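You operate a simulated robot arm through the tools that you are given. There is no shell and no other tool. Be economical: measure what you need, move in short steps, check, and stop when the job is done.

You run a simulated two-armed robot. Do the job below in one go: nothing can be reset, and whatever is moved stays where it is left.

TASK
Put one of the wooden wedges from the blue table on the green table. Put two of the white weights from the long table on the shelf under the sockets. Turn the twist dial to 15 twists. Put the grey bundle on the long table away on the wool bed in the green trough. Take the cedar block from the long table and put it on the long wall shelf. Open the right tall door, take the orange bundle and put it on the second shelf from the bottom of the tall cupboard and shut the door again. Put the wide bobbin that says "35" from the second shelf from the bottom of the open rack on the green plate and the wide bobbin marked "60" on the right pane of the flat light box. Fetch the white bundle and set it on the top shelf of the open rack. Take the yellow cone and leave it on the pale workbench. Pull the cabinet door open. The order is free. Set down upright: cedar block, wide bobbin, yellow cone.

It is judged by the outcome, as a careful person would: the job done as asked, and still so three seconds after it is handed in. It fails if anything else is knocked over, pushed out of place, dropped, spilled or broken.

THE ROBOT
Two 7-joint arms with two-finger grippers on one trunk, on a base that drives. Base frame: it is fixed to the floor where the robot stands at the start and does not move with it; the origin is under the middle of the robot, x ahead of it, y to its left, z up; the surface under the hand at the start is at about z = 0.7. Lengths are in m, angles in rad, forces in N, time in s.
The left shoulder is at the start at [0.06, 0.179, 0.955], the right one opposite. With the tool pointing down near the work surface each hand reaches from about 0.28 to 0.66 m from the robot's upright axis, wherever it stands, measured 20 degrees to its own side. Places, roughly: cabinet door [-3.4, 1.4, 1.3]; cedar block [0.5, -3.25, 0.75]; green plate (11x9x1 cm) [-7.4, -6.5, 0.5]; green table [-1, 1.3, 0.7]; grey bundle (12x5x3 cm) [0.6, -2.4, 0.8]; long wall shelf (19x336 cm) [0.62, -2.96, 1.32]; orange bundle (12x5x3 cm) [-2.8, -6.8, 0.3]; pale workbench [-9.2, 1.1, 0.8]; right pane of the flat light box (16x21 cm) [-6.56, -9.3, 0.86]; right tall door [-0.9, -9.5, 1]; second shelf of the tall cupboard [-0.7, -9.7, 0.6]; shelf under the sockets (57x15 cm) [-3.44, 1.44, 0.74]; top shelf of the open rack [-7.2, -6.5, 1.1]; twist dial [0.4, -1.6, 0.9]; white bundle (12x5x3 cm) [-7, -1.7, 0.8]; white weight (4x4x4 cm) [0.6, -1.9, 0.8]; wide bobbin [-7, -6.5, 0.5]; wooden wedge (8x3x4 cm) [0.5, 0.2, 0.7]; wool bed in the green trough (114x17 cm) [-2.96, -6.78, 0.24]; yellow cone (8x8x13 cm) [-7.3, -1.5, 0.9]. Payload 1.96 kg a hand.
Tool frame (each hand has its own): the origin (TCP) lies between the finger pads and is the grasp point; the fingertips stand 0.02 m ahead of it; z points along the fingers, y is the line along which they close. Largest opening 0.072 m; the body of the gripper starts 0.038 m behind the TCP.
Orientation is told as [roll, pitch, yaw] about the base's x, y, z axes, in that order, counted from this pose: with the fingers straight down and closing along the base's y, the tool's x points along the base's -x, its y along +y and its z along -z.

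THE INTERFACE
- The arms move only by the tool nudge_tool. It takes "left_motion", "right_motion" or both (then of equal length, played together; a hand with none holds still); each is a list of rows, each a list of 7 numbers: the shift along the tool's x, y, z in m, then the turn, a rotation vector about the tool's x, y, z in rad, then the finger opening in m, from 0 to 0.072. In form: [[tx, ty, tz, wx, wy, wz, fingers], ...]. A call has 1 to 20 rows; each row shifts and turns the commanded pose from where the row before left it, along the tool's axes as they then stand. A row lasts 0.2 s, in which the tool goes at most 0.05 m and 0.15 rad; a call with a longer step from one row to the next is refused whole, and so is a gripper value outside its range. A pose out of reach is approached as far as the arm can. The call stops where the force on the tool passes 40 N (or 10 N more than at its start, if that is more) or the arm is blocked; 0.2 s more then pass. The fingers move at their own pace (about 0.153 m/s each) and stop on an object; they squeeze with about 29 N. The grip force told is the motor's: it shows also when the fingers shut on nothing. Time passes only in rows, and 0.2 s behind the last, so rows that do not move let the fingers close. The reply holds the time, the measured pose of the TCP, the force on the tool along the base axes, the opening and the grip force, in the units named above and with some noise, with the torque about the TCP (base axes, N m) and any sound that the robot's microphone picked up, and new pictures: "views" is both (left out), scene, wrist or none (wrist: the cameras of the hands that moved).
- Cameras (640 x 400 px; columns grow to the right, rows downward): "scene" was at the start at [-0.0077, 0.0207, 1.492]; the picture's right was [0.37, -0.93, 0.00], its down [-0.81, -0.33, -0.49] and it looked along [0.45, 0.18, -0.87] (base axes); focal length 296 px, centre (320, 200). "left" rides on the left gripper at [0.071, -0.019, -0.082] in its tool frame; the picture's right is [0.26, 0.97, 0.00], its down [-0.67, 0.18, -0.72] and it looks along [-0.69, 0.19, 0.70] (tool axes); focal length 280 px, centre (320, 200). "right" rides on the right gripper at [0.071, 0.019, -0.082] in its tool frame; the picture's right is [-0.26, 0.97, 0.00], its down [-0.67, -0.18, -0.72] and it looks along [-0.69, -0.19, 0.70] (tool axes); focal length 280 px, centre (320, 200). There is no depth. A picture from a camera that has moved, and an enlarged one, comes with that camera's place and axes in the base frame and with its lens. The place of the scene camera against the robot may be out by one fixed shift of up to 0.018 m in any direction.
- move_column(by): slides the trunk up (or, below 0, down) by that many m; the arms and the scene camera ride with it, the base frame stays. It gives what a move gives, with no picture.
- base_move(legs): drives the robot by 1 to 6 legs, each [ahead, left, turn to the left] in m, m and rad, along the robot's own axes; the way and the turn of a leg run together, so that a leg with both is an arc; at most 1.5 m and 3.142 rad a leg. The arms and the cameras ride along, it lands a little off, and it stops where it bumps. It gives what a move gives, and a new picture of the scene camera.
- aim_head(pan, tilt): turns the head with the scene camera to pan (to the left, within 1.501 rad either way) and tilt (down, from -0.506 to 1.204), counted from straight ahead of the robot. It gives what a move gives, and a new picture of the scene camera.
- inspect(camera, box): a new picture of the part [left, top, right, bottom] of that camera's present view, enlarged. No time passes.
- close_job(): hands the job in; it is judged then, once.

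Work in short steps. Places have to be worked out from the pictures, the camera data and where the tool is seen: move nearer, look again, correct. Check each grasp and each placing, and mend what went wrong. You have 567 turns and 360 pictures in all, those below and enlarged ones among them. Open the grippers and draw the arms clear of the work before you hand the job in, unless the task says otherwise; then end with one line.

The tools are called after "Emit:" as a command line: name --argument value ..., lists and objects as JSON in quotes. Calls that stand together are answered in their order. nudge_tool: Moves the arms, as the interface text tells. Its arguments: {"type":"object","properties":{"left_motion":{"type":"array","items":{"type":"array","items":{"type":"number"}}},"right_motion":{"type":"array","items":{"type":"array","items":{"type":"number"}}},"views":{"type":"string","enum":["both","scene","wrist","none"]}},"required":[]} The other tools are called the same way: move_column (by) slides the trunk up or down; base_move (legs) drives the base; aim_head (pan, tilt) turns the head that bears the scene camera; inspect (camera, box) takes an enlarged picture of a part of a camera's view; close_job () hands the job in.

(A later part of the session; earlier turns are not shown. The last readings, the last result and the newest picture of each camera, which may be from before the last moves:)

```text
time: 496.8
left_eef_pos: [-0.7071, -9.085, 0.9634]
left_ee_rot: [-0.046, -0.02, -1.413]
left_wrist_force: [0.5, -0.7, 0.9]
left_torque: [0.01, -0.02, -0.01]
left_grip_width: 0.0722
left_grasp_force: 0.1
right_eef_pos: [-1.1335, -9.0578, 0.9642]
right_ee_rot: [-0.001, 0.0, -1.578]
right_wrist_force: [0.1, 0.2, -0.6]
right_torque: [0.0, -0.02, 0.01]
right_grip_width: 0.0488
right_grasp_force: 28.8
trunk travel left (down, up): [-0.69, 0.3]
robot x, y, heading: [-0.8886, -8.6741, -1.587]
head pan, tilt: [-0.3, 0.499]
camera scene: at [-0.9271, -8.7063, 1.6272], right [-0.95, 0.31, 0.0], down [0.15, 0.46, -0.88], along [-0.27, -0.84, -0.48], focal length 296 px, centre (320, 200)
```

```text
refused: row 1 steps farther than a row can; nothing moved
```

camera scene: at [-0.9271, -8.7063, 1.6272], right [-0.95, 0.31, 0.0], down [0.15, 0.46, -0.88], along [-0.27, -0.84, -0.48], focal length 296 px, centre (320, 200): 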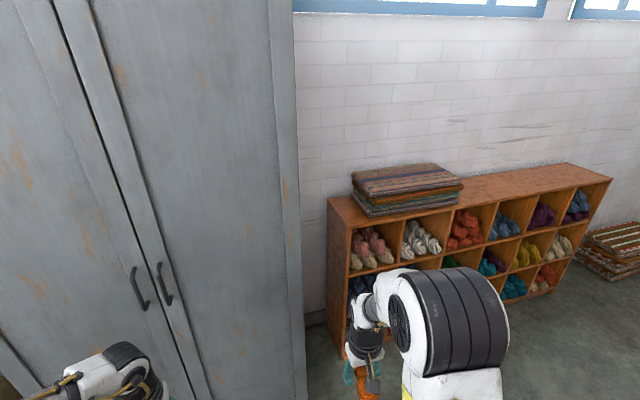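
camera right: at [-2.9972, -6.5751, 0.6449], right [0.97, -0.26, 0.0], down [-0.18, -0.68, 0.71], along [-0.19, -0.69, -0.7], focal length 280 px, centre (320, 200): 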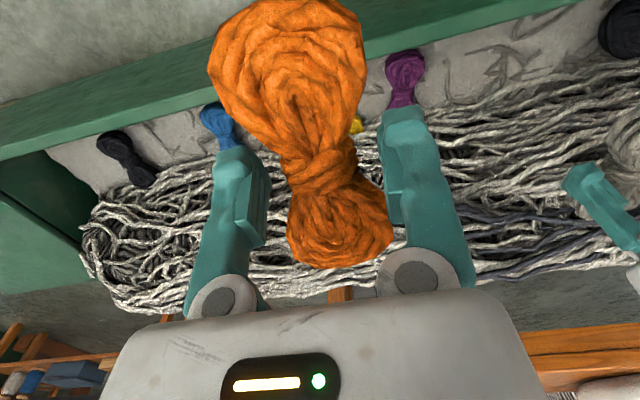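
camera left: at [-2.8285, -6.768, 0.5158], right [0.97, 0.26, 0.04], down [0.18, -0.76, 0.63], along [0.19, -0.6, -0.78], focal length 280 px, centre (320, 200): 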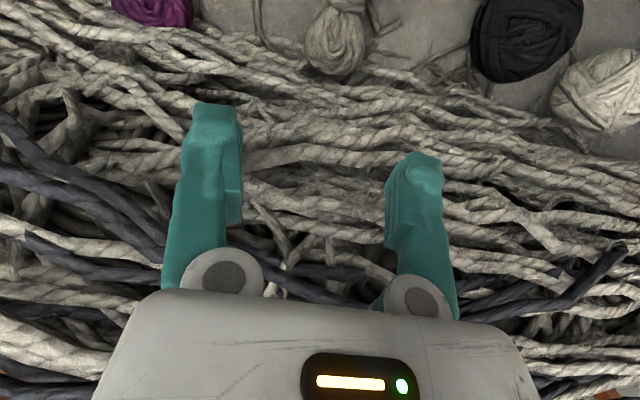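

Handle centre refined: [-0.69,-9.456,1.0]. Rotate the left hand to point forward.

Emit:
nudge_tool --left_motion '[[0, 0, 0, -0.045, -0.1, 0.08, 0.072], [0, 0, 0, 0, -0.12, 0.08, 0.072], [0, 0, 0, 0, -0.14, 0, 0.072], [0, 0, 0, 0, -0.14, 0, 0.072], [0, 0, 0, 0, -0.14, 0, 0.072], [0, 0, 0, 0, -0.14, 0, 0.072], [0, 0, 0, 0, -0.14, 0, 0.072], [0, 0, 0, 0, -0.14, 0, 0.072], [0, 0, 0, 0, -0.14, 0, 0.072], [0, 0, 0, 0, -0.14, 0, 0.072], [0, 0, 0, 0, -0.14, 0, 0.072], [0, 0, 0, 0, -0.09, 0, 0.072]]' --views "both"

```text
time: 499.4
left_eef_pos: [-0.7071, -9.1172, 0.9548]
left_ee_rot: [2.4, -1.541, 2.312]
left_wrist_force: [0.1, 0.3, -0.3]
left_torque: [0.01, -0.01, 0.01]
left_grip_width: 0.0719
left_grasp_force: 0.2
left hand out of reach, approached as far as the arm can: row 6, 7, 8
right_eef_pos: [-1.1323, -9.0581, 0.9647]
right_ee_rot: [0.001, 0.0, -1.576]
right_wrist_force: [0.5, 0.6, -0.4]
right_torque: [0.02, -0.04, 0.0]
right_grip_width: 0.0485
right_grasp_force: 29.0
trunk travel left (down, up): [-0.69, 0.3]
robot x, y, heading: [-0.8951, -8.6745, -1.582]
head pan, tilt: [-0.3, 0.499]
camera scene: at [-0.9271, -8.7067, 1.6272], right [-0.95, 0.31, 0.0], down [0.15, 0.46, -0.88], along [-0.27, -0.84, -0.48], focal length 296 px, centre (320, 200)
camera left: at [-0.7248, -9.0377, 0.8812], right [0.97, 0.0, -0.24], down [0.17, 0.73, 0.66], along [0.17, -0.68, 0.71], focal length 280 px, centre (320, 200)
```

scene: 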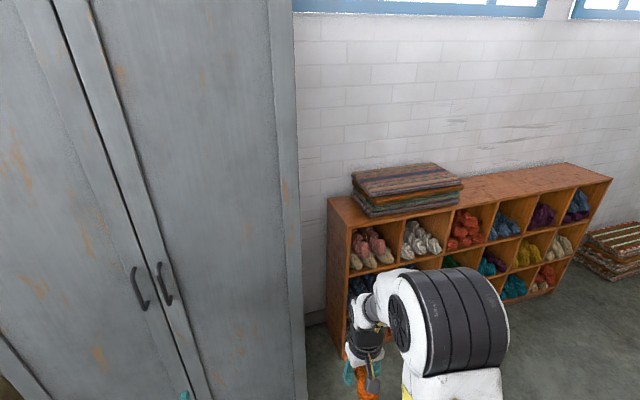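
left: 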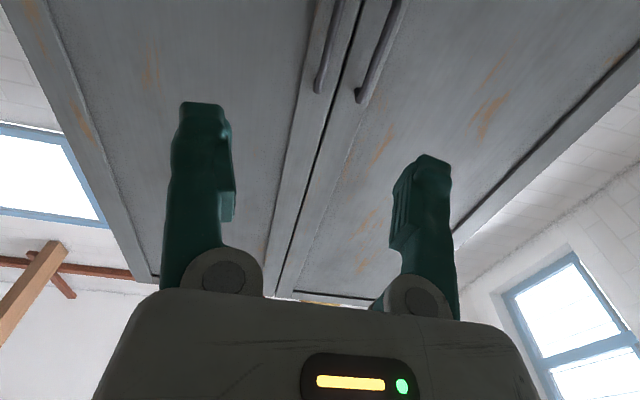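

Handle at x=-0.684. Rise and advance the left hand onto it.

Emit:
nudge_tool --left_motion '[[-0.035, 0.023, 0, 0, 0, 0, 0.072], [-0.02, 0, 0.04, 0, 0, 0, 0.072], [0, 0, 0.045, 0, 0, 0, 0.072], [0, 0, 0.045, 0, 0, 0, 0.072], [0, 0, 0.045, 0, 0, 0, 0.072], [0, 0, 0.045, 0, 0, 0, 0.072], [0, 0, 0.045, 0, 0, 0, 0.072]]' --views "wrist"

```text
time: 501.0
left_eef_pos: [-0.6857, -9.3834, 1.0159]
left_ee_rot: [2.316, -1.545, 2.4]
left_wrist_force: [0.6, 0.0, -0.2]
left_torque: [-0.02, 0.02, 0.01]
left_grip_width: 0.0722
left_grasp_force: 0.0
right_eef_pos: [-1.1311, -9.0578, 0.9635]
right_ee_rot: [-0.001, 0.003, -1.578]
right_wrist_force: [0.4, 0.6, 0.3]
right_torque: [0.01, 0.05, 0.03]
right_grip_width: 0.0485
right_grasp_force: 28.8
trunk travel left (down, up): [-0.69, 0.3]
robot x, y, heading: [-0.8918, -8.6763, -1.571]
head pan, tilt: [-0.3, 0.499]
camera left: at [-0.7034, -9.3037, 0.9427], right [0.97, 0.0, -0.24], down [0.17, 0.73, 0.66], along [0.17, -0.69, 0.71], focal length 280 px, centre (320, 200)
```

left: 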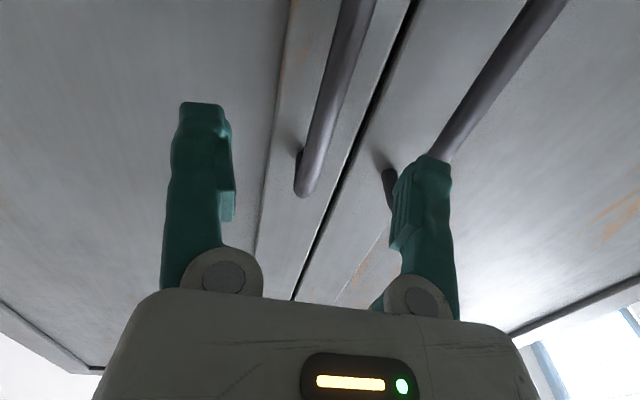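

Aligned; narrow the fingers, advance and close on the handle.

Emit:
nudge_tool --left_motion '[[0, 0.003, 0, 0, 0, 0, 0.05], [0.01, 0, 0.04, 0, 0, 0, 0.05], [0, 0, 0.022, 0, 0, 0, 0.05], [0, 0, 0, 0, 0, 0, 0], [0, 0, 0, 0, 0, 0, 0], [0, 0, 0, 0, 0, 0, 0]]' --views "wrist"

```text
time: 502.4
left_eef_pos: [-0.6803, -9.4449, 1.0079]
left_ee_rot: [2.359, -1.543, 2.356]
left_wrist_force: [-0.5, -0.1, -0.2]
left_torque: [-0.02, -0.04, -0.04]
left_grip_width: 0.0002
left_grasp_force: 28.9
right_eef_pos: [-1.1323, -9.057, 0.9648]
right_ee_rot: [0.001, 0.0, -1.578]
right_wrist_force: [0.1, 0.0, -0.5]
right_torque: [0.03, 0.0, 0.01]
right_grip_width: 0.0489
right_grasp_force: 29.0
trunk travel left (down, up): [-0.69, 0.3]
robot x, y, heading: [-0.8925, -8.6717, -1.579]
head pan, tilt: [-0.3, 0.499]
camera left: at [-0.6986, -9.3648, 0.9342], right [0.97, 0.0, -0.24], down [0.17, 0.73, 0.66], along [0.17, -0.68, 0.71], focal length 280 px, centre (320, 200)
```

left: 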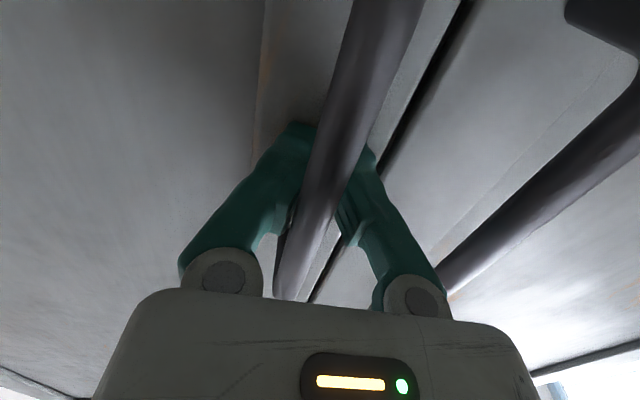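

Fingers closed around behind the bar (hook). Pull gently with the arm, door pivoting in the hook.

Emit:
nudge_tool --left_motion '[[0, 0, -0.03, 0, 0, 0, 0], [0, -0.003, -0.03, 0, 0, 0, 0], [0, -0.005, -0.03, 0, 0, 0, 0]]' --right_motion '[[0.02, -0.04, 0.0, 0, 0, 0, 0], [0.02, -0.04, 0.0, 0, 0, 0, 0], [0.0, -0.04, 0.0, 0, 0, 0, 0]]' --views "both"

```text
time: 503.2
left_eef_pos: [-0.6995, -9.355, 1.0076]
left_ee_rot: [2.262, -1.539, 2.447]
left_wrist_force: [-29.8, -9.1, 1.3]
left_torque: [0.2, 0.21, 0.62]
left_grip_width: 0.0
left_grasp_force: 28.9
right_eef_pos: [-1.2596, -9.016, 0.9604]
right_ee_rot: [0.005, 0.001, -1.579]
right_wrist_force: [0.5, 0.4, -0.5]
right_torque: [0.01, -0.02, -0.05]
right_grip_width: 0.0486
right_grasp_force: 29.2
trunk travel left (down, up): [-0.69, 0.3]
robot x, y, heading: [-0.8898, -8.6759, -1.579]
head pan, tilt: [-0.3, 0.499]
camera scene: at [-0.9362, -8.7076, 1.627], right [-0.95, 0.31, -0.01], down [0.15, 0.46, -0.88], along [-0.27, -0.83, -0.48], focal length 296 px, centre (320, 200)
camera right: at [-1.2393, -8.9465, 1.0418], right [0.96, -0.27, 0.01], down [-0.19, -0.67, 0.71], along [-0.19, -0.69, -0.7], focal length 280 px, centre (320, 200)
camera left: at [-0.7168, -9.2751, 0.9332], right [0.97, -0.01, -0.24], down [0.17, 0.73, 0.66], along [0.17, -0.69, 0.71], focal length 280 px, centre (320, 200)
```

scene: 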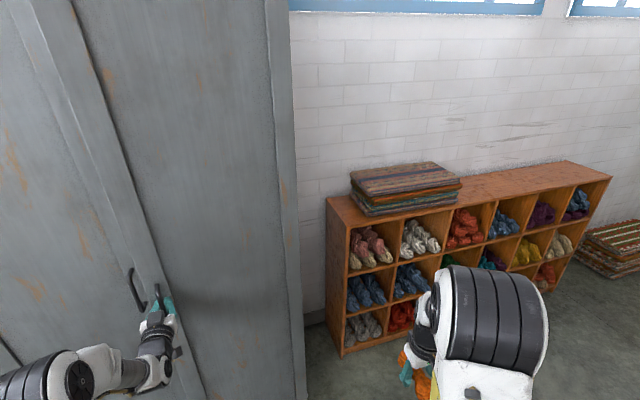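
right: 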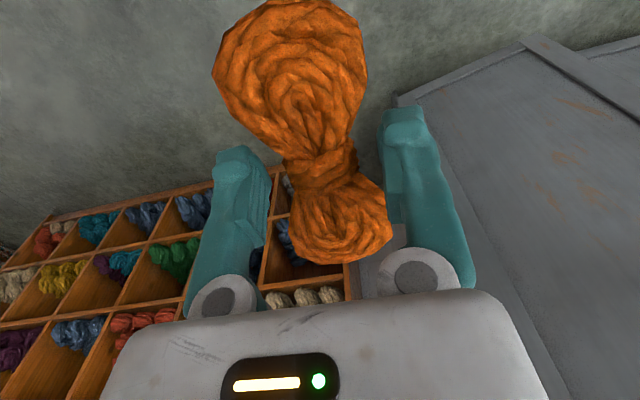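
left: 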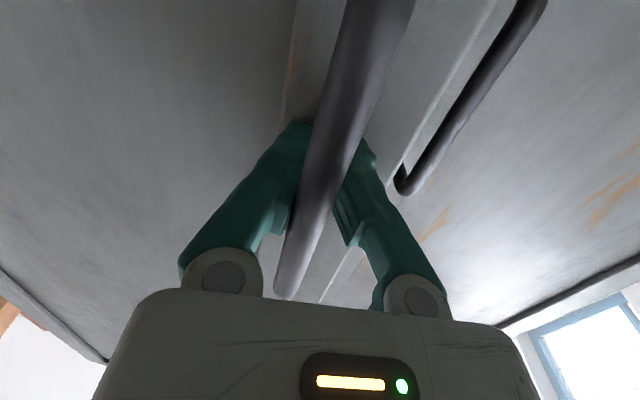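

The door is opening. Continue the arc a bit further.

Emit:
nudge_tool --left_motion '[[0, -0.01, -0.02, -0.08, 0, 0, 0], [0, -0.01, -0.025, -0.08, 0, 0, 0], [0, -0.01, -0.025, -0.08, 0, 0, 0]]' --views "scene"

```text
time: 504.0
left_eef_pos: [-0.7253, -9.2857, 1.0025]
left_ee_rot: [2.447, -1.542, 2.509]
left_wrist_force: [-9.7, -5.2, 1.1]
left_torque: [0.12, 0.15, 0.25]
left_grip_width: 0.0002
left_grasp_force: 29.3
right_eef_pos: [-1.2545, -9.0168, 0.9621]
right_ee_rot: [0.002, 0.003, -1.577]
right_wrist_force: [-0.6, 0.0, 0.2]
right_torque: [0.0, 0.0, -0.01]
right_grip_width: 0.0485
right_grasp_force: 29.2
trunk travel left (down, up): [-0.69, 0.3]
robot x, y, heading: [-0.8891, -8.6723, -1.581]
head pan, tilt: [-0.3, 0.499]
camera scene: at [-0.9292, -8.7068, 1.6269], right [-0.95, 0.3, 0.0], down [0.15, 0.46, -0.88], along [-0.27, -0.84, -0.48], focal length 296 px, centre (320, 200)
```

scene: 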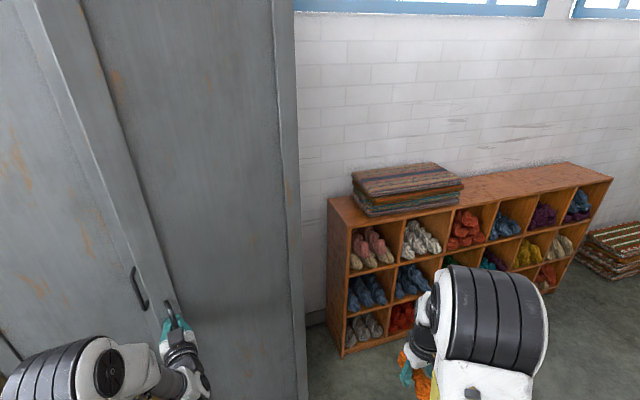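

Door ajar ~0.4 rad. Release the handle, and bring the closed left hand to the inside of the door's free edge.

Emit:
nudge_tool --left_motion '[[0, 0, 0, 0, 0, 0, 0.05], [0, 0, 0, 0, 0, 0, 0.05], [0, 0, -0.04, 0, 0, 0, 0.05], [0, 0, -0.04, 0, 0, 0, 0.05], [0, 0.045, 0, 0.08, 0, 0, 0], [0, 0.045, 0, 0.08, 0, 0, 0], [0, 0.03, 0, 0.08, 0, 0, 0]]' --views "both"

Emit:
aim_head --pan 0.1 --tilt 0.75

```text
time: 505.6
left_eef_pos: [-0.6265, -9.1896, 1.0031]
left_ee_rot: [2.388, -1.543, 2.328]
left_wrist_force: [-0.5, 0.3, 0.4]
left_torque: [0.0, 0.01, -0.01]
left_grip_width: 0.0001
left_grasp_force: 29.0
right_eef_pos: [-1.2525, -9.0156, 0.9641]
right_ee_rot: [0.0, -0.001, -1.576]
right_wrist_force: [0.9, 0.2, -0.4]
right_torque: [0.0, 0.03, 0.0]
right_grip_width: 0.0486
right_grasp_force: 28.7
trunk travel left (down, up): [-0.69, 0.3]
robot x, y, heading: [-0.892, -8.6754, -1.584]
head pan, tilt: [-0.3, 0.499]
camera scene: at [-0.9258, -8.7063, 1.6272], right [-0.95, 0.31, 0.0], down [0.15, 0.46, -0.88], along [-0.27, -0.84, -0.48], focal length 296 px, centre (320, 200)
camera left: at [-0.6443, -9.1094, 0.93], right [0.97, 0.0, -0.24], down [0.17, 0.73, 0.66], along [0.18, -0.68, 0.71], focal length 280 px, centre (320, 200)
```

scene: 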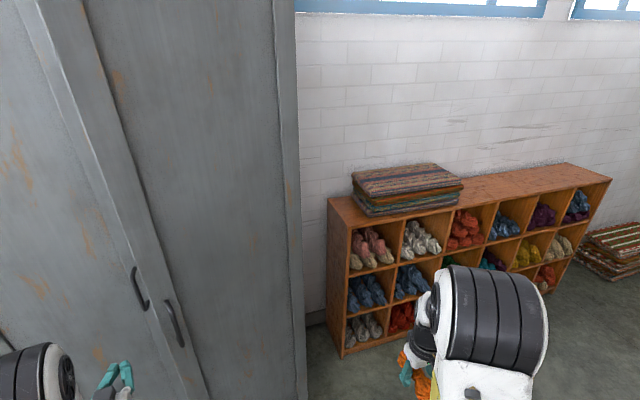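
left: 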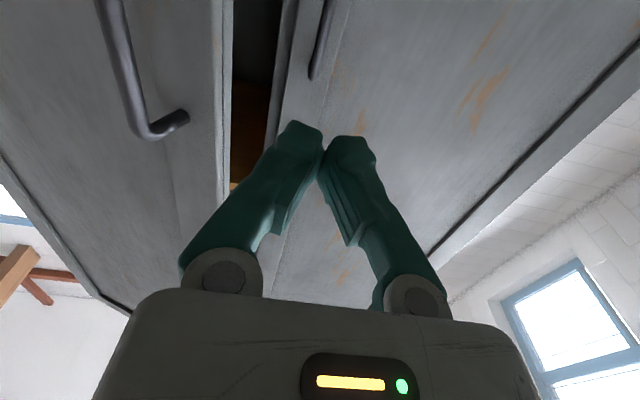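

```text
time: 506.5
left_eef_pos: [-0.6276, -9.1902, 1.0038]
left_ee_rot: [2.357, -1.543, 2.358]
left_wrist_force: [0.0, 0.6, -0.7]
left_torque: [0.04, 0.02, -0.04]
left_grip_width: 0.0
left_grasp_force: 29.2
right_eef_pos: [-1.254, -9.0169, 0.9629]
right_ee_rot: [-0.001, 0.0, -1.577]
right_wrist_force: [0.5, 0.0, -0.4]
right_torque: [0.01, -0.01, -0.01]
right_grip_width: 0.0484
right_grasp_force: 28.7
trunk travel left (down, up): [-0.69, 0.3]
robot x, y, heading: [-0.8926, -8.6756, -1.577]
head pan, tilt: [0.099, 0.75]
camera scene: at [-0.8918, -8.7022, 1.6053], right [-1.0, -0.09, 0.0], down [-0.06, 0.68, -0.73], along [0.06, -0.73, -0.68], focal length 296 px, centre (320, 200)
```

scene: 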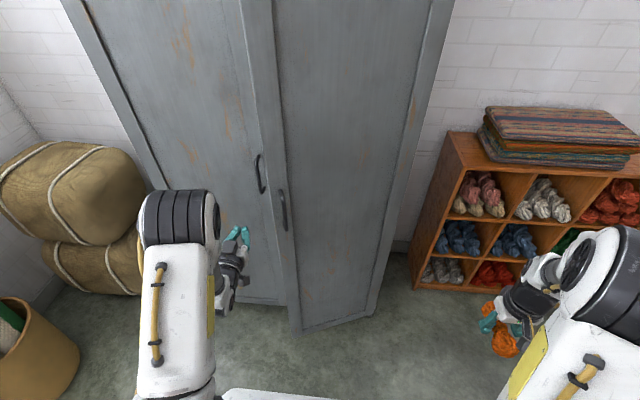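

I see the ajar gap. I yaw the left hand toward SW and insert the fingertips behind the door's free edge.

Emit:
nudge_tool --left_motion '[[0, 0.02, 0, 0.13, 0, 0, 0], [0, 0, 0, 0.13, 0, 0, 0], [0, 0, 0, 0.13, 0, 0, 0], [0, 0, 0.045, 0, 0, 0, 0], [0, 0, 0.045, 0, 0, 0, 0], [0, 0, 0.045, 0, 0, 0, 0], [0, 0, 0.03, 0, 0, 0, 0]]' --views "both"

```text
time: 508.1
left_eef_pos: [-0.6687, -9.3392, 1.0067]
left_ee_rot: [1.96, -1.542, 2.366]
left_wrist_force: [4.6, 1.7, -0.5]
left_torque: [-0.06, 0.03, -0.16]
left_grip_width: 0.0
left_grasp_force: 29.6
right_eef_pos: [-1.2518, -9.0169, 0.9644]
right_ee_rot: [-0.001, 0.0, -1.578]
right_wrist_force: [0.9, -0.3, -0.2]
right_torque: [-0.02, 0.01, 0.01]
right_grip_width: 0.0485
right_grasp_force: 28.3
trunk travel left (down, up): [-0.69, 0.3]
robot x, y, heading: [-0.889, -8.6761, -1.583]
head pan, tilt: [0.099, 0.75]
camera scene: at [-0.8897, -8.7017, 1.6052], right [-1.0, -0.09, 0.0], down [-0.06, 0.68, -0.73], along [0.06, -0.73, -0.68], focal length 296 px, centre (320, 200)
camera left: at [-0.6542, -9.2583, 0.9332], right [0.9, -0.37, -0.24], down [0.43, 0.61, 0.67], along [-0.1, -0.7, 0.7], focal length 280 px, centre (320, 200)
```

scene: 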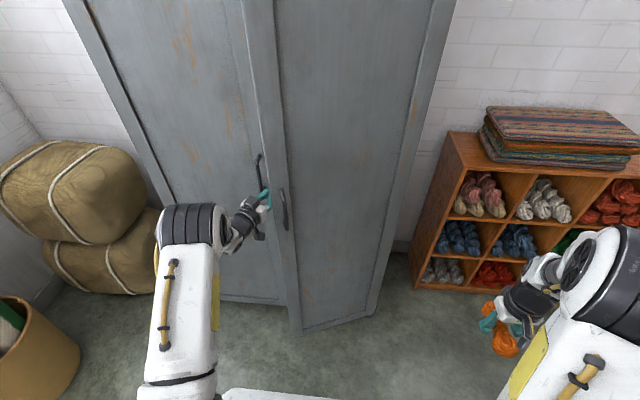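
left: 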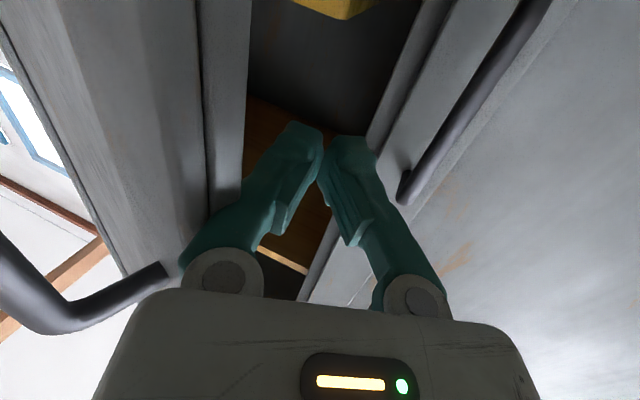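

Insert a bit deeper and then sweep west/north to push the door open.

Emit:
nudge_tool --left_motion '[[0, 0.004, 0.025, 0, 0, 0, 0], [0, 0.004, 0.02, 0.1, 0, 0, 0], [0, -0.02, 0, 0.1, 0, 0, 0], [0, -0.02, -0.01, 0, 0, 0, 0], [0, -0.025, -0.02, 0, 0, 0, 0], [0, -0.025, -0.025, 0, 0, 0, 0]]' --views "both"

```text
time: 508.7
left_eef_pos: [-0.6622, -9.3804, 1.0053]
left_ee_rot: [1.698, -1.542, 2.564]
left_wrist_force: [29.7, 8.9, -0.5]
left_torque: [-0.09, 0.19, -1.3]
left_grip_width: 0.0
left_grasp_force: 29.1
right_eef_pos: [-1.2502, -9.0171, 0.9625]
right_ee_rot: [0.002, 0.0, -1.569]
right_wrist_force: [-0.1, 0.0, -0.8]
right_torque: [0.01, -0.04, 0.0]
right_grip_width: 0.0484
right_grasp_force: 29.0
trunk travel left (down, up): [-0.69, 0.3]
robot x, y, heading: [-0.89, -8.6739, -1.576]
head pan, tilt: [0.099, 0.75]
stopped in row 3 (left hand): the force on the tool passed its limit at 48 N (the readings are from after the stop); the commanded pose is now the measured one
camera scene: at [-0.8896, -8.7019, 1.6052], right [-1.0, -0.09, 0.0], down [-0.07, 0.68, -0.73], along [0.07, -0.73, -0.68], focal length 296 px, centre (320, 200)
camera left: at [-0.6416, -9.3004, 0.9339], right [0.88, -0.42, -0.23], down [0.46, 0.58, 0.68], along [-0.15, -0.7, 0.7], focal length 280 px, centre (320, 200)
```

scene: 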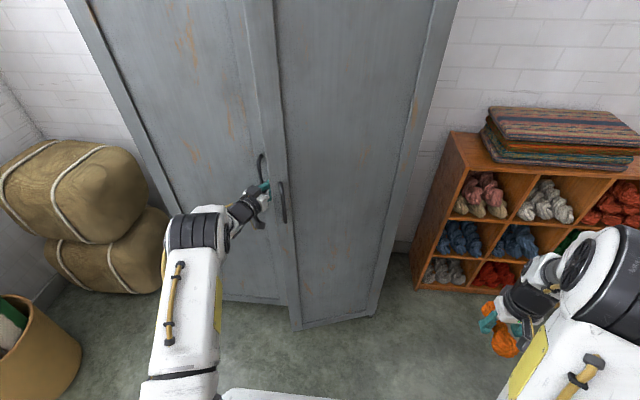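
left: 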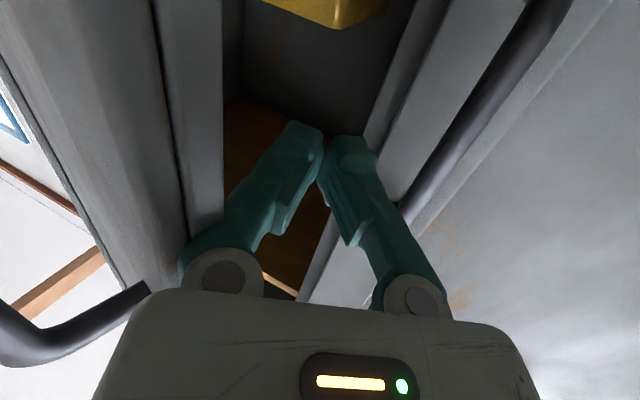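

I re-angle: hand pointing more to the west (yaw +1.0), fingertips behind the door, so it can push north.

Emit:
nudge_tool --left_motion '[[0, 0.012, -0.015, 0, 0, 0, 0], [0, 0, 0, 0.13, 0, 0, 0], [0, 0, 0, 0.13, 0, 0, 0], [0, 0, 0, 0.13, 0, 0, 0], [0, 0, 0, 0.13, 0, 0, 0], [0, 0.0, 0.03, 0, 0, 0, 0], [0, 0.0, 0.03, 0, 0, 0, 0], [0, 0.0, 0.03, 0, 0, 0, 0]]' --views "both"

```text
time: 510.4
left_eef_pos: [-0.7046, -9.3907, 1.0106]
left_ee_rot: [1.202, -1.541, 2.543]
left_wrist_force: [18.2, 6.3, 1.2]
left_torque: [-0.12, 0.39, -0.94]
left_grip_width: 0.0
left_grasp_force: 28.8
left hand out of reach, approached as far as the arm can: row 5, 6, 7, 8
right_eef_pos: [-1.2485, -9.0188, 0.9635]
right_ee_rot: [-0.003, 0.0, -1.571]
right_wrist_force: [-1.1, 0.3, -1.1]
right_torque: [0.0, -0.07, -0.01]
right_grip_width: 0.0484
right_grasp_force: 28.9
trunk travel left (down, up): [-0.69, 0.3]
robot x, y, heading: [-0.8897, -8.6741, -1.573]
head pan, tilt: [0.099, 0.75]
stopped in row 8 (left hand): the force on the tool passed its limit at 55 N (the readings are from after the stop); the commanded pose is now the measured one
camera scene: at [-0.8885, -8.7015, 1.6052], right [-1.0, -0.1, 0.0], down [-0.07, 0.68, -0.73], along [0.07, -0.73, -0.68], focal length 296 px, centre (320, 200)
camera left: at [-0.646, -9.33, 0.9405], right [0.55, -0.8, -0.24], down [0.68, 0.27, 0.69], along [-0.48, -0.54, 0.69], focal length 280 px, centre (320, 200)
```

scene: 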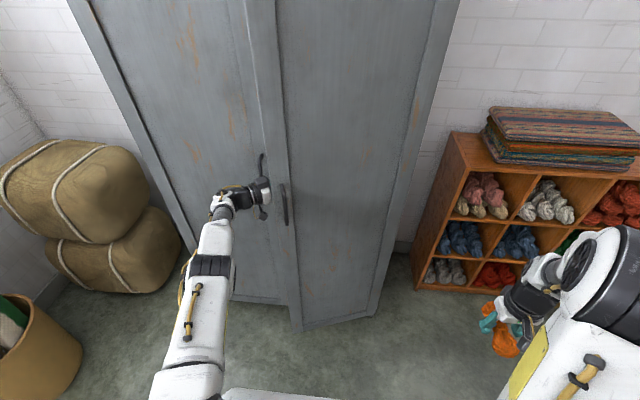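
left: 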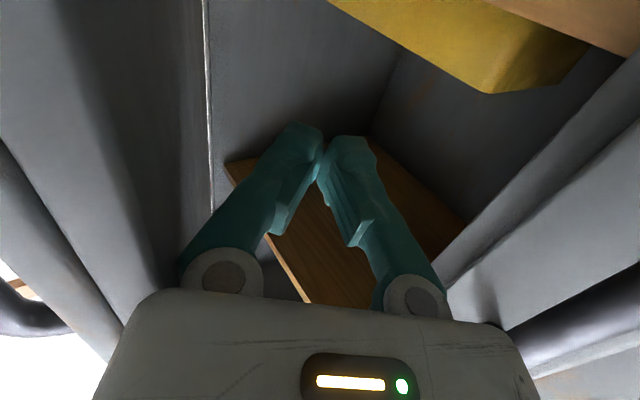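

The fingertips are well behind the door. Push it (tool −y ≈ NW).

Emit:
nudge_tool --left_motion '[[0, -0.01, -0.005, 0, 0, 0, 0], [0, -0.02, 0, 0, 0, 0, 0], [0, -0.025, 0, 0, 0, 0, 0], [0, -0.025, 0, 0, 0, 0, 0], [0, -0.025, 0, 0, 0, 0, 0], [0, -0.025, 0, 0, 0, 0, 0]]' --views "scene"

```text
time: 511.3
left_eef_pos: [-0.7236, -9.3386, 1.0109]
left_ee_rot: [1.176, -1.54, 2.583]
left_wrist_force: [23.6, 11.2, 4.9]
left_torque: [-0.02, 0.42, -1.21]
left_grip_width: 0.0003
left_grasp_force: 29.4
right_eef_pos: [-1.2462, -9.0188, 0.9643]
right_ee_rot: [-0.003, -0.003, -1.568]
right_wrist_force: [-1.5, -0.1, -1.1]
right_torque: [0.02, -0.05, -0.03]
right_grip_width: 0.0486
right_grasp_force: 28.7
trunk travel left (down, up): [-0.69, 0.3]
robot x, y, heading: [-0.8908, -8.6739, -1.568]
head pan, tilt: [0.099, 0.75]
stopped in row 4 (left hand): the force on the tool passed its limit at 43 N (the readings are from after the stop); the commanded pose is now the measured one
camera scene: at [-0.8885, -8.699, 1.6053], right [-0.99, -0.1, 0.0], down [-0.07, 0.68, -0.73], along [0.07, -0.73, -0.68], focal length 296 px, centre (320, 200)
```

scene: 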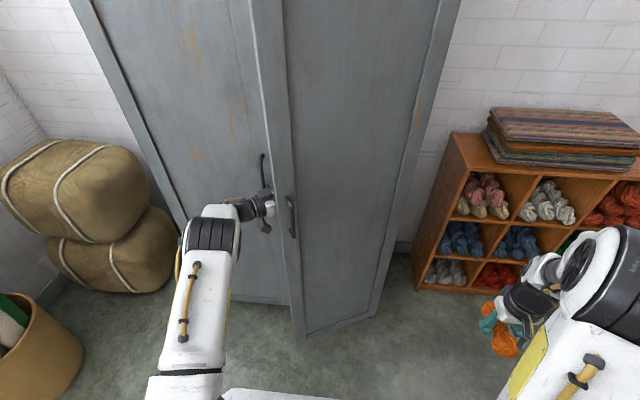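

It moves. Continue with more northward motion.

Emit:
nudge_tool --left_motion '[[0, -0.008, -0.014, 0, 0, 0, 0], [0, -0.02, -0.014, 0, 0, 0, 0], [0, -0.022, -0.01, 0, 0, 0, 0], [0, -0.025, -0.008, 0, 0, 0, 0], [0, -0.025, -0.006, -0.05, 0, 0, 0], [0, -0.025, -0.006, -0.05, 0, 0, 0], [0, -0.025, -0.006, -0.05, 0, 0, 0]]' --views "scene"

```text
time: 512.9
left_eef_pos: [-0.7666, -9.1803, 1.0076]
left_ee_rot: [1.301, -1.541, 2.601]
left_wrist_force: [-0.6, 0.1, 0.3]
left_torque: [-0.01, 0.04, 0.02]
left_grip_width: 0.0
left_grasp_force: 28.8
right_eef_pos: [-1.2488, -9.0197, 0.9625]
right_ee_rot: [0.002, 0.001, -1.568]
right_wrist_force: [-0.9, 0.3, -0.8]
right_torque: [0.02, -0.02, -0.01]
right_grip_width: 0.0486
right_grasp_force: 29.3
trunk travel left (down, up): [-0.69, 0.3]
robot x, y, heading: [-0.8878, -8.6748, -1.573]
head pan, tilt: [0.099, 0.75]
camera scene: at [-0.8903, -8.7008, 1.6052], right [-1.0, -0.1, 0.0], down [-0.07, 0.68, -0.73], along [0.07, -0.73, -0.68], focal length 296 px, centre (320, 200)
```

scene: 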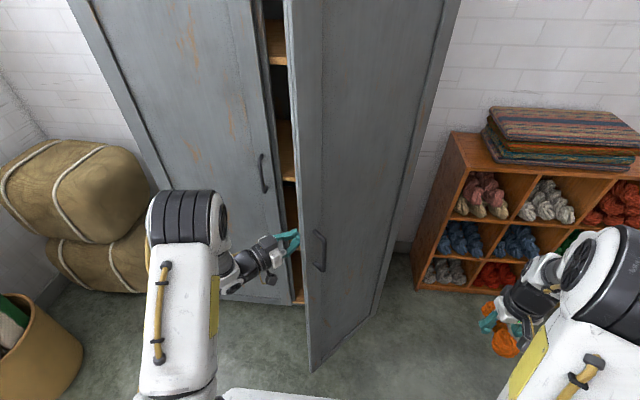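

Door at ~0.85 rad. Re-insert deeper and push further.

Emit:
nudge_tool --left_motion '[[0, 0.02, 0.03, 0, 0, 0, 0], [0, 0.0, 0.045, 0, 0, 0, 0], [0, -0.025, 0, 0, 0, 0, 0], [0, -0.025, 0, 0, 0, 0, 0], [0, -0.025, 0, 0, 0, 0, 0], [0, -0.025, 0, 0, 0, 0, 0], [0, -0.025, 0, 0, 0, 0, 0], [0, -0.025, 0, 0, 0, 0, 0]]' --views "scene"

```text
time: 514.7
left_eef_pos: [-0.9118, -9.1395, 1.0038]
left_ee_rot: [1.281, -1.54, 2.615]
left_wrist_force: [0.4, 0.3, 0.7]
left_torque: [0.02, -0.03, 0.03]
left_grip_width: 0.0004
left_grasp_force: 28.7
right_eef_pos: [-1.2498, -9.0193, 0.9645]
right_ee_rot: [0.0, 0.0, -1.569]
right_wrist_force: [0.4, 0.5, 0.7]
right_torque: [0.01, 0.01, -0.04]
right_grip_width: 0.0484
right_grasp_force: 29.0
trunk travel left (down, up): [-0.69, 0.3]
robot x, y, heading: [-0.8897, -8.6766, -1.572]
head pan, tilt: [0.099, 0.75]
camera scene: at [-0.8907, -8.701, 1.6052], right [-1.0, -0.1, 0.0], down [-0.07, 0.68, -0.73], along [0.07, -0.73, -0.68], focal length 296 px, centre (320, 200)
```

scene: 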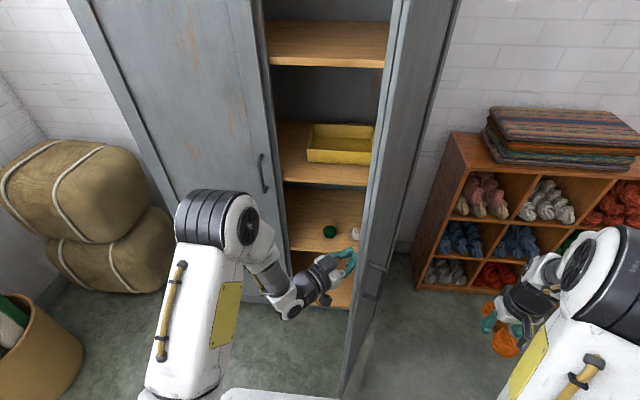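

The door is wide open; shelf 2 from bottom (z≈0.62) holds green and white balls, with free room at x≈-0.745. Withdraw the left hand and shift the base east.

Emit:
nudge_tool --left_motion '[[0, 0.01, -0.045, 0, 0, 0, 0.02], [0, 0.01, -0.045, -0.1, 0, 0, 0.02], [0, 0, -0.045, -0.1, 0, 0, 0.02], [0, 0, -0.03, -0.1, 0, 0, 0.02], [0, 0, 0, -0.13, 0, 0, 0.02], [0, 0, 0, -0.13, 0, 0, 0.02], [0, 0, 0, -0.13, 0, 0, 0.02], [0, 0, 0, -0.1, 0, 0, 0.02]]' --views "none"

Emit:
base_move --legs '[[0, 0.4, 0]]'

Emit:
nudge_tool --left_motion '[[0.02, 0.01, -0.02, 0, 0.14, 0, 0.02], [0.02, 0.01, -0.02, 0, 0.14, 0, 0.02], [0.02, 0.01, -0.02, 0, 0.14, 0, 0.02], [0.0, 0.01, 0, 0, 0.14, 0, 0.02], [0.0, 0.01, 0, 0, 0.14, 0, 0.02], [0.0, 0, 0, 0, 0.14, 0, 0.02], [0.0, 0, 0, 0, 0.14, 0, 0.02], [0.0, 0, 0, 0, 0.14, 0, 0.02], [0.0, 0, 0, 0, 0.14, 0, 0.02], [0.0, 0, 0, 0, 0.14, 0, 0.02], [0.0, 0, 0, 0, 0.14, 0, 0.02]]' --views "scene"

```text
time: 516.5
left_eef_pos: [-0.7813, -9.0697, 0.9661]
left_ee_rot: [2.087, -1.542, 2.603]
left_wrist_force: [0.1, 0.4, -0.4]
left_torque: [0.01, 0.0, 0.0]
left_grip_width: 0.0198
left_grasp_force: 0.1
left hand out of reach, approached as far as the arm can: row 3, 4, 5, 6
right_eef_pos: [-1.2485, -9.0198, 0.9635]
right_ee_rot: [-0.001, -0.001, -1.571]
right_wrist_force: [-0.4, 0.4, 0.1]
right_torque: [-0.04, 0.0, -0.03]
right_grip_width: 0.0487
right_grasp_force: 29.1
trunk travel left (down, up): [-0.69, 0.3]
robot x, y, heading: [-0.8927, -8.6735, -1.569]
head pan, tilt: [0.099, 0.75]
```

```text
time: 519.0
left_eef_pos: [-0.3702, -9.0723, 0.967]
left_ee_rot: [2.098, -1.541, 2.589]
left_wrist_force: [-0.4, -0.1, -0.6]
left_torque: [0.01, -0.05, 0.02]
left_grip_width: 0.0198
left_grasp_force: 0.1
right_eef_pos: [-0.8388, -9.019, 0.9626]
right_ee_rot: [-0.001, 0.001, -1.57]
right_wrist_force: [-1.5, 0.2, -0.3]
right_torque: [0.0, 0.01, 0.03]
right_grip_width: 0.0484
right_grasp_force: 28.6
trunk travel left (down, up): [-0.69, 0.3]
robot x, y, heading: [-0.4819, -8.6732, -1.573]
head pan, tilt: [0.099, 0.75]
camera scene: at [-0.4786, -8.7024, 1.6052], right [-1.0, -0.1, 0.0], down [-0.07, 0.68, -0.73], along [0.07, -0.73, -0.68], focal length 296 px, centre (320, 200)
```

scene: 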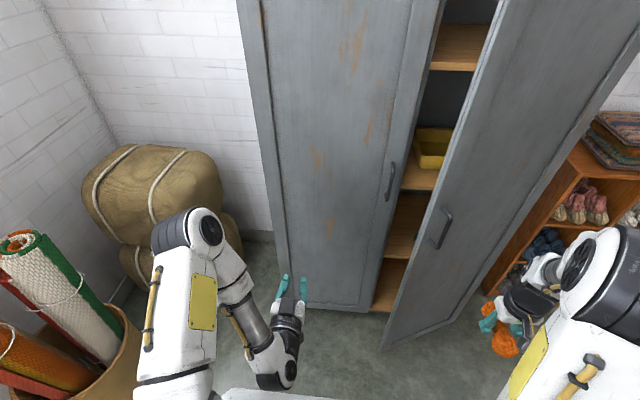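

```text
time: 521.4
left_eef_pos: [-0.3346, -9.0471, 0.861]
left_ee_rot: [0.025, -0.046, -1.595]
left_wrist_force: [0.2, 0.1, 0.6]
left_torque: [0.01, -0.03, 0.02]
left_grip_width: 0.0199
left_grasp_force: 0.0
left hand out of reach, approached as far as the arm can: row 1, 2, 3, 4, 5
right_eef_pos: [-0.8394, -9.0193, 0.9634]
right_ee_rot: [0.001, 0.0, -1.569]
right_wrist_force: [0.3, 0.5, -0.5]
right_torque: [-0.01, -0.01, 0.03]
right_grip_width: 0.0485
right_grasp_force: 29.1
trunk travel left (down, up): [-0.69, 0.3]
robot x, y, heading: [-0.4769, -8.6739, -1.573]
head pan, tilt: [0.099, 0.75]
camera scene: at [-0.4799, -8.7029, 1.6052], right [-1.0, -0.1, 0.0], down [-0.07, 0.68, -0.73], along [0.07, -0.73, -0.68], focal length 296 px, centre (320, 200)
```

scene: 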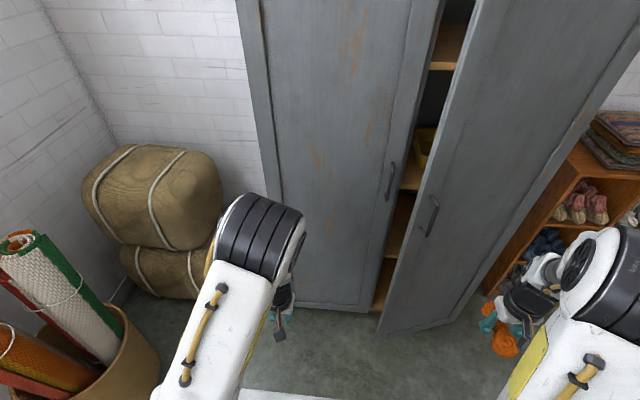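

Moving east, my right arm dragged the door nearly shut again (≈0.32 rad). I'll reopen with the left hand pushing from inside, from a position further east, then finish with the right hand from inside. First set the left hand pointing forward-west again.

Emit:
base_move --legs '[[0, -0.15, 0]]'

Emit:
nudge_tool --left_motion '[[0, 0, 0, 0, -0.14, 0, 0], [0, 0, 0, 0, -0.14, 0, 0], [0, 0, 0, 0, -0.14, 0, 0], [0, 0, 0, 0, -0.14, 0, 0], [-0.01, 0, 0, 0, -0.14, 0, 0], [-0.02, 0, 0, 0, -0.14, 0, 0], [-0.02, 0, 0, 0, -0.14, 0, 0], [-0.02, 0, 0, 0, -0.14, 0, 0], [-0.03, 0, 0, 0, -0.14, 0, 0], [-0.03, 0, 0, 0, -0.14, 0, 0], [-0.02, 0, 0, 0, -0.12, 0, 0], [0, 0, 0, 0.13, 0, 0, 0], [0, 0, 0, 0.13, 0, 0, 0], [0, 0, 0, 0.13, 0, 0, 0], [0, 0, 0, 0.13, 0, 0, 0], [0, 0, 0, 0.13, 0, 0, 0]]' --views "both"

```text
time: 522.8
left_eef_pos: [-0.4808, -9.0461, 0.8589]
left_ee_rot: [0.026, -0.047, -1.596]
left_wrist_force: [0.3, 0.2, 0.4]
left_torque: [-0.03, 0.0, -0.01]
left_grip_width: 0.02
left_grasp_force: 0.1
right_eef_pos: [-0.9855, -9.0186, 0.9629]
right_ee_rot: [0.001, 0.001, -1.57]
right_wrist_force: [-0.8, 0.9, -0.7]
right_torque: [0.0, -0.02, 0.0]
right_grip_width: 0.0485
right_grasp_force: 28.8
trunk travel left (down, up): [-0.69, 0.3]
robot x, y, heading: [-0.6259, -8.6806, -1.573]
head pan, tilt: [0.099, 0.75]
camera scene: at [-0.6265, -8.702, 1.6052], right [-1.0, -0.1, 0.0], down [-0.07, 0.68, -0.73], along [0.07, -0.73, -0.68], focal length 296 px, centre (320, 200)
```

scene: 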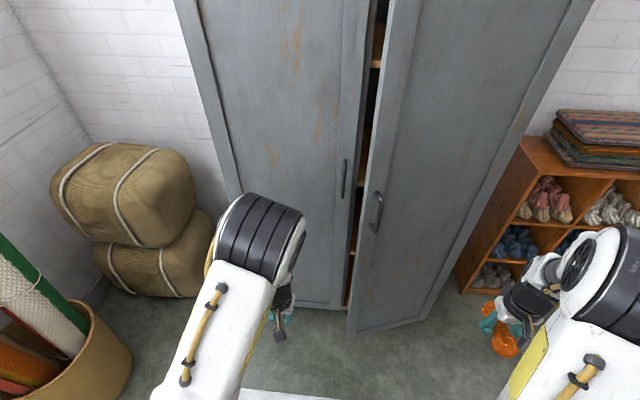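

```text
time: 526.2
left_eef_pos: [-0.4852, -9.1145, 0.9884]
left_ee_rot: [0.736, -1.545, -2.981]
left_wrist_force: [-0.2, 0.0, 0.2]
left_torque: [0.0, 0.01, -0.01]
left_grip_width: 0.0
left_grasp_force: 28.9
right_eef_pos: [-0.9862, -9.0192, 0.9635]
right_ee_rot: [0.001, 0.001, -1.57]
right_wrist_force: [0.8, -0.4, -0.4]
right_torque: [0.02, 0.0, 0.0]
right_grip_width: 0.0485
right_grasp_force: 29.1
trunk travel left (down, up): [-0.69, 0.3]
robot x, y, heading: [-0.624, -8.6741, -1.574]
head pan, tilt: [0.099, 0.75]
camera scene: at [-0.6258, -8.7023, 1.6052], right [-1.0, -0.1, 0.0], down [-0.07, 0.68, -0.73], along [0.07, -0.73, -0.68], focal length 296 px, centre (320, 200)
camera left: at [-0.4471, -9.0385, 0.9179], right [0.76, -0.6, -0.24], down [0.57, 0.44, 0.69], along [-0.31, -0.67, 0.68], focal length 280 px, centre (320, 200)
```

scene: 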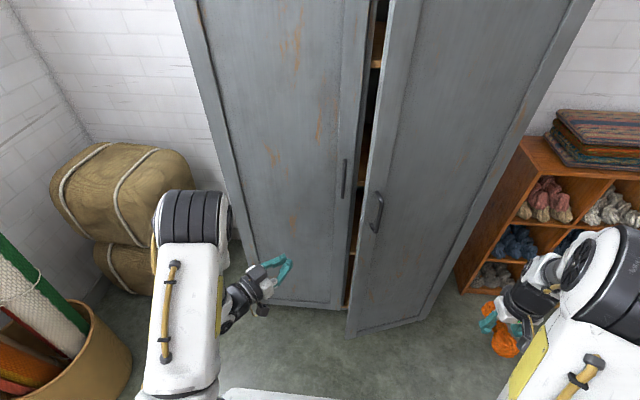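
left: 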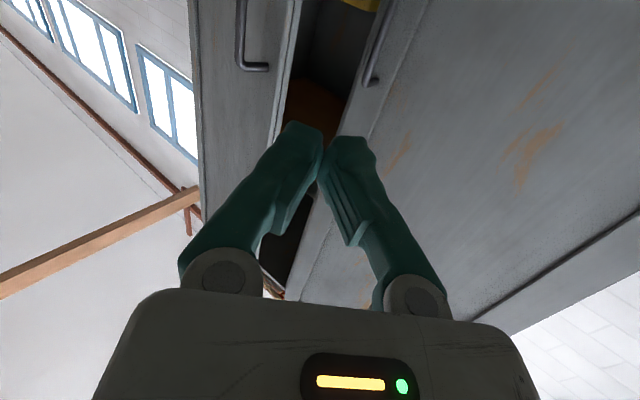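

Insert the left hand along its axis behind the edge.

Emit:
nudge_tool --left_motion '[[0, 0.006, 0.045, 0, 0, 0, 0], [0, 0.006, 0.045, 0, 0, 0, 0], [0, 0.006, 0.045, 0, 0, 0, 0], [0, 0.006, 0.045, 0, 0, 0, 0], [0, 0.006, 0.045, 0, 0, 0, 0], [0, 0.0, 0.045, 0, 0, 0, 0], [0, 0.0, 0.045, 0, 0, 0, 0], [0, 0.0, 0.04, 0, 0, 0, 0]]' --views "both"

```text
time: 528.0
left_eef_pos: [-0.6834, -9.4116, 0.9829]
left_ee_rot: [0.662, -1.545, -2.903]
left_wrist_force: [-0.3, 0.5, -0.2]
left_torque: [0.02, -0.02, 0.0]
left_grip_width: 0.0
left_grasp_force: 28.9
right_eef_pos: [-0.9865, -9.0204, 0.9629]
right_ee_rot: [0.0, 0.002, -1.569]
right_wrist_force: [-0.6, -0.2, -1.0]
right_torque: [-0.03, -0.01, 0.02]
right_grip_width: 0.0485
right_grasp_force: 29.3
trunk travel left (down, up): [-0.69, 0.3]
robot x, y, heading: [-0.6224, -8.674, -1.573]
head pan, tilt: [0.099, 0.75]
camera scene: at [-0.6269, -8.7031, 1.6052], right [-1.0, -0.1, 0.0], down [-0.07, 0.68, -0.73], along [0.07, -0.73, -0.68], focal length 296 px, centre (320, 200)
camera left: at [-0.6471, -9.3354, 0.913], right [0.76, -0.6, -0.25], down [0.57, 0.44, 0.69], along [-0.31, -0.67, 0.68], focal length 280 px, centre (320, 200)
```

scene: 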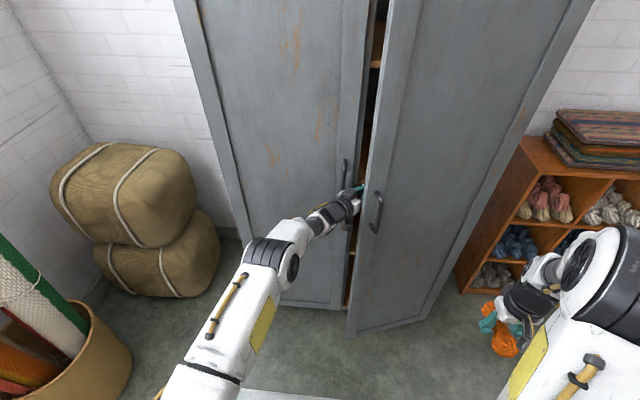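
left: 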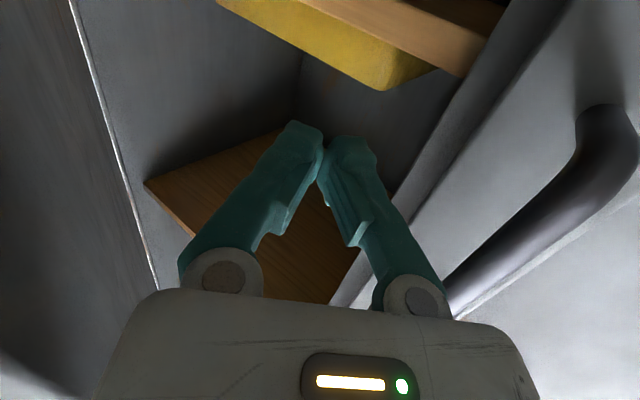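

Well inside. Push along the opening arc.

Emit:
nudge_tool --left_motion '[[0, 0, 0.02, 0, 0, 0, 0], [0, -0.022, -0.012, 0, 0, 0, 0], [0, -0.022, -0.012, 0, 0, 0, 0], [0, -0.022, -0.01, 0, 0, 0, 0], [0, -0.024, -0.008, 0, 0, 0, 0], [0, -0.025, -0.005, 0, 0, 0, 0], [0, -0.025, -0.004, 0, 0, 0, 0], [0, -0.025, -0.002, 0, 0, 0, 0], [0, -0.025, 0, 0, 0, 0, 0]]' --views "scene"

```text
time: 530.0
left_eef_pos: [-0.8113, -9.2655, 0.9793]
left_ee_rot: [0.768, -1.546, -3.013]
left_wrist_force: [-0.9, 0.1, 0.3]
left_torque: [0.0, -0.04, 0.04]
left_grip_width: 0.0001
left_grasp_force: 28.6
right_eef_pos: [-0.9858, -9.0189, 0.9634]
right_ee_rot: [-0.001, 0.0, -1.569]
right_wrist_force: [0.3, 0.3, -0.4]
right_torque: [0.04, -0.03, 0.0]
right_grip_width: 0.0485
right_grasp_force: 28.7
trunk travel left (down, up): [-0.69, 0.3]
robot x, y, heading: [-0.6251, -8.679, -1.574]
head pan, tilt: [0.099, 0.75]
camera scene: at [-0.6269, -8.7016, 1.6052], right [-1.0, -0.1, 0.0], down [-0.07, 0.68, -0.73], along [0.07, -0.73, -0.68], focal length 296 px, centre (320, 200)
```

scene: 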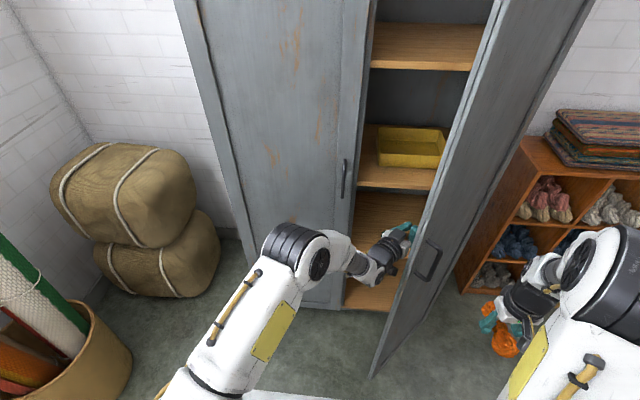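

Door ~0.9 rad. Withdraw the left hand, move the base east so the right arm comes to the inner side of the door.

Emit:
nudge_tool --left_motion '[[0, 0.03, -0.03, 0, 0, 0, 0], [0, 0.02, -0.045, 0, 0, 0, 0], [0, 0, -0.045, 0, 0, 0, 0], [0, 0, -0.045, 0, 0, 0, 0], [0, 0, -0.045, 0, 0, 0, 0], [0, 0, -0.045, -0.1, 0, 0, 0], [0, 0, -0.02, -0.1, 0, 0, 0]]' --views "none"

Emit:
base_move --legs '[[0, 0.22, 0]]'

```text
time: 531.6
left_eef_pos: [-0.5991, -9.0795, 0.987]
left_ee_rot: [0.95, -1.546, -2.995]
left_wrist_force: [-0.4, -0.8, -0.4]
left_torque: [0.03, 0.02, -0.01]
left_grip_width: 0.0001
left_grasp_force: 28.9
right_eef_pos: [-0.9854, -9.0197, 0.9633]
right_ee_rot: [0.0, 0.0, -1.569]
right_wrist_force: [-0.8, -0.2, -1.7]
right_torque: [-0.01, -0.01, 0.0]
right_grip_width: 0.0487
right_grasp_force: 29.2
trunk travel left (down, up): [-0.69, 0.3]
robot x, y, heading: [-0.6248, -8.6743, -1.57]
head pan, tilt: [0.099, 0.75]
```

```text
time: 533.3
left_eef_pos: [-0.3744, -9.0799, 0.9865]
left_ee_rot: [0.941, -1.544, -2.982]
left_wrist_force: [0.8, -0.5, -0.3]
left_torque: [0.02, -0.01, -0.01]
left_grip_width: 0.0
left_grasp_force: 28.9
right_eef_pos: [-0.7598, -9.0208, 0.9644]
right_ee_rot: [0.0, 0.0, -1.564]
right_wrist_force: [0.3, 0.3, -0.1]
right_torque: [-0.01, 0.03, 0.02]
right_grip_width: 0.0484
right_grasp_force: 29.6
trunk travel left (down, up): [-0.69, 0.3]
robot x, y, heading: [-0.4001, -8.6783, -1.574]
head pan, tilt: [0.099, 0.75]
camera scene: at [-0.4011, -8.702, 1.6052], right [-0.99, -0.1, 0.0], down [-0.07, 0.68, -0.73], along [0.07, -0.73, -0.68], focal length 296 px, centre (320, 200)
```

scene: 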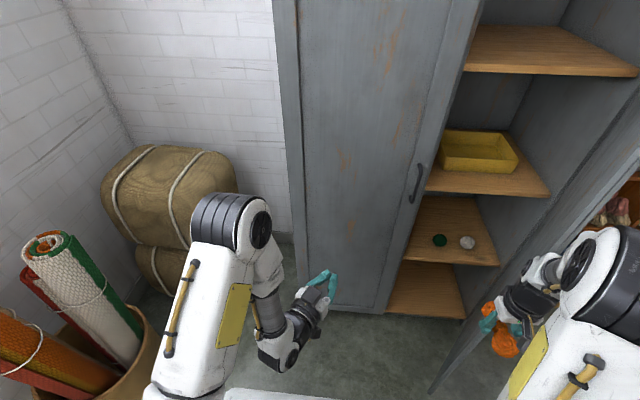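

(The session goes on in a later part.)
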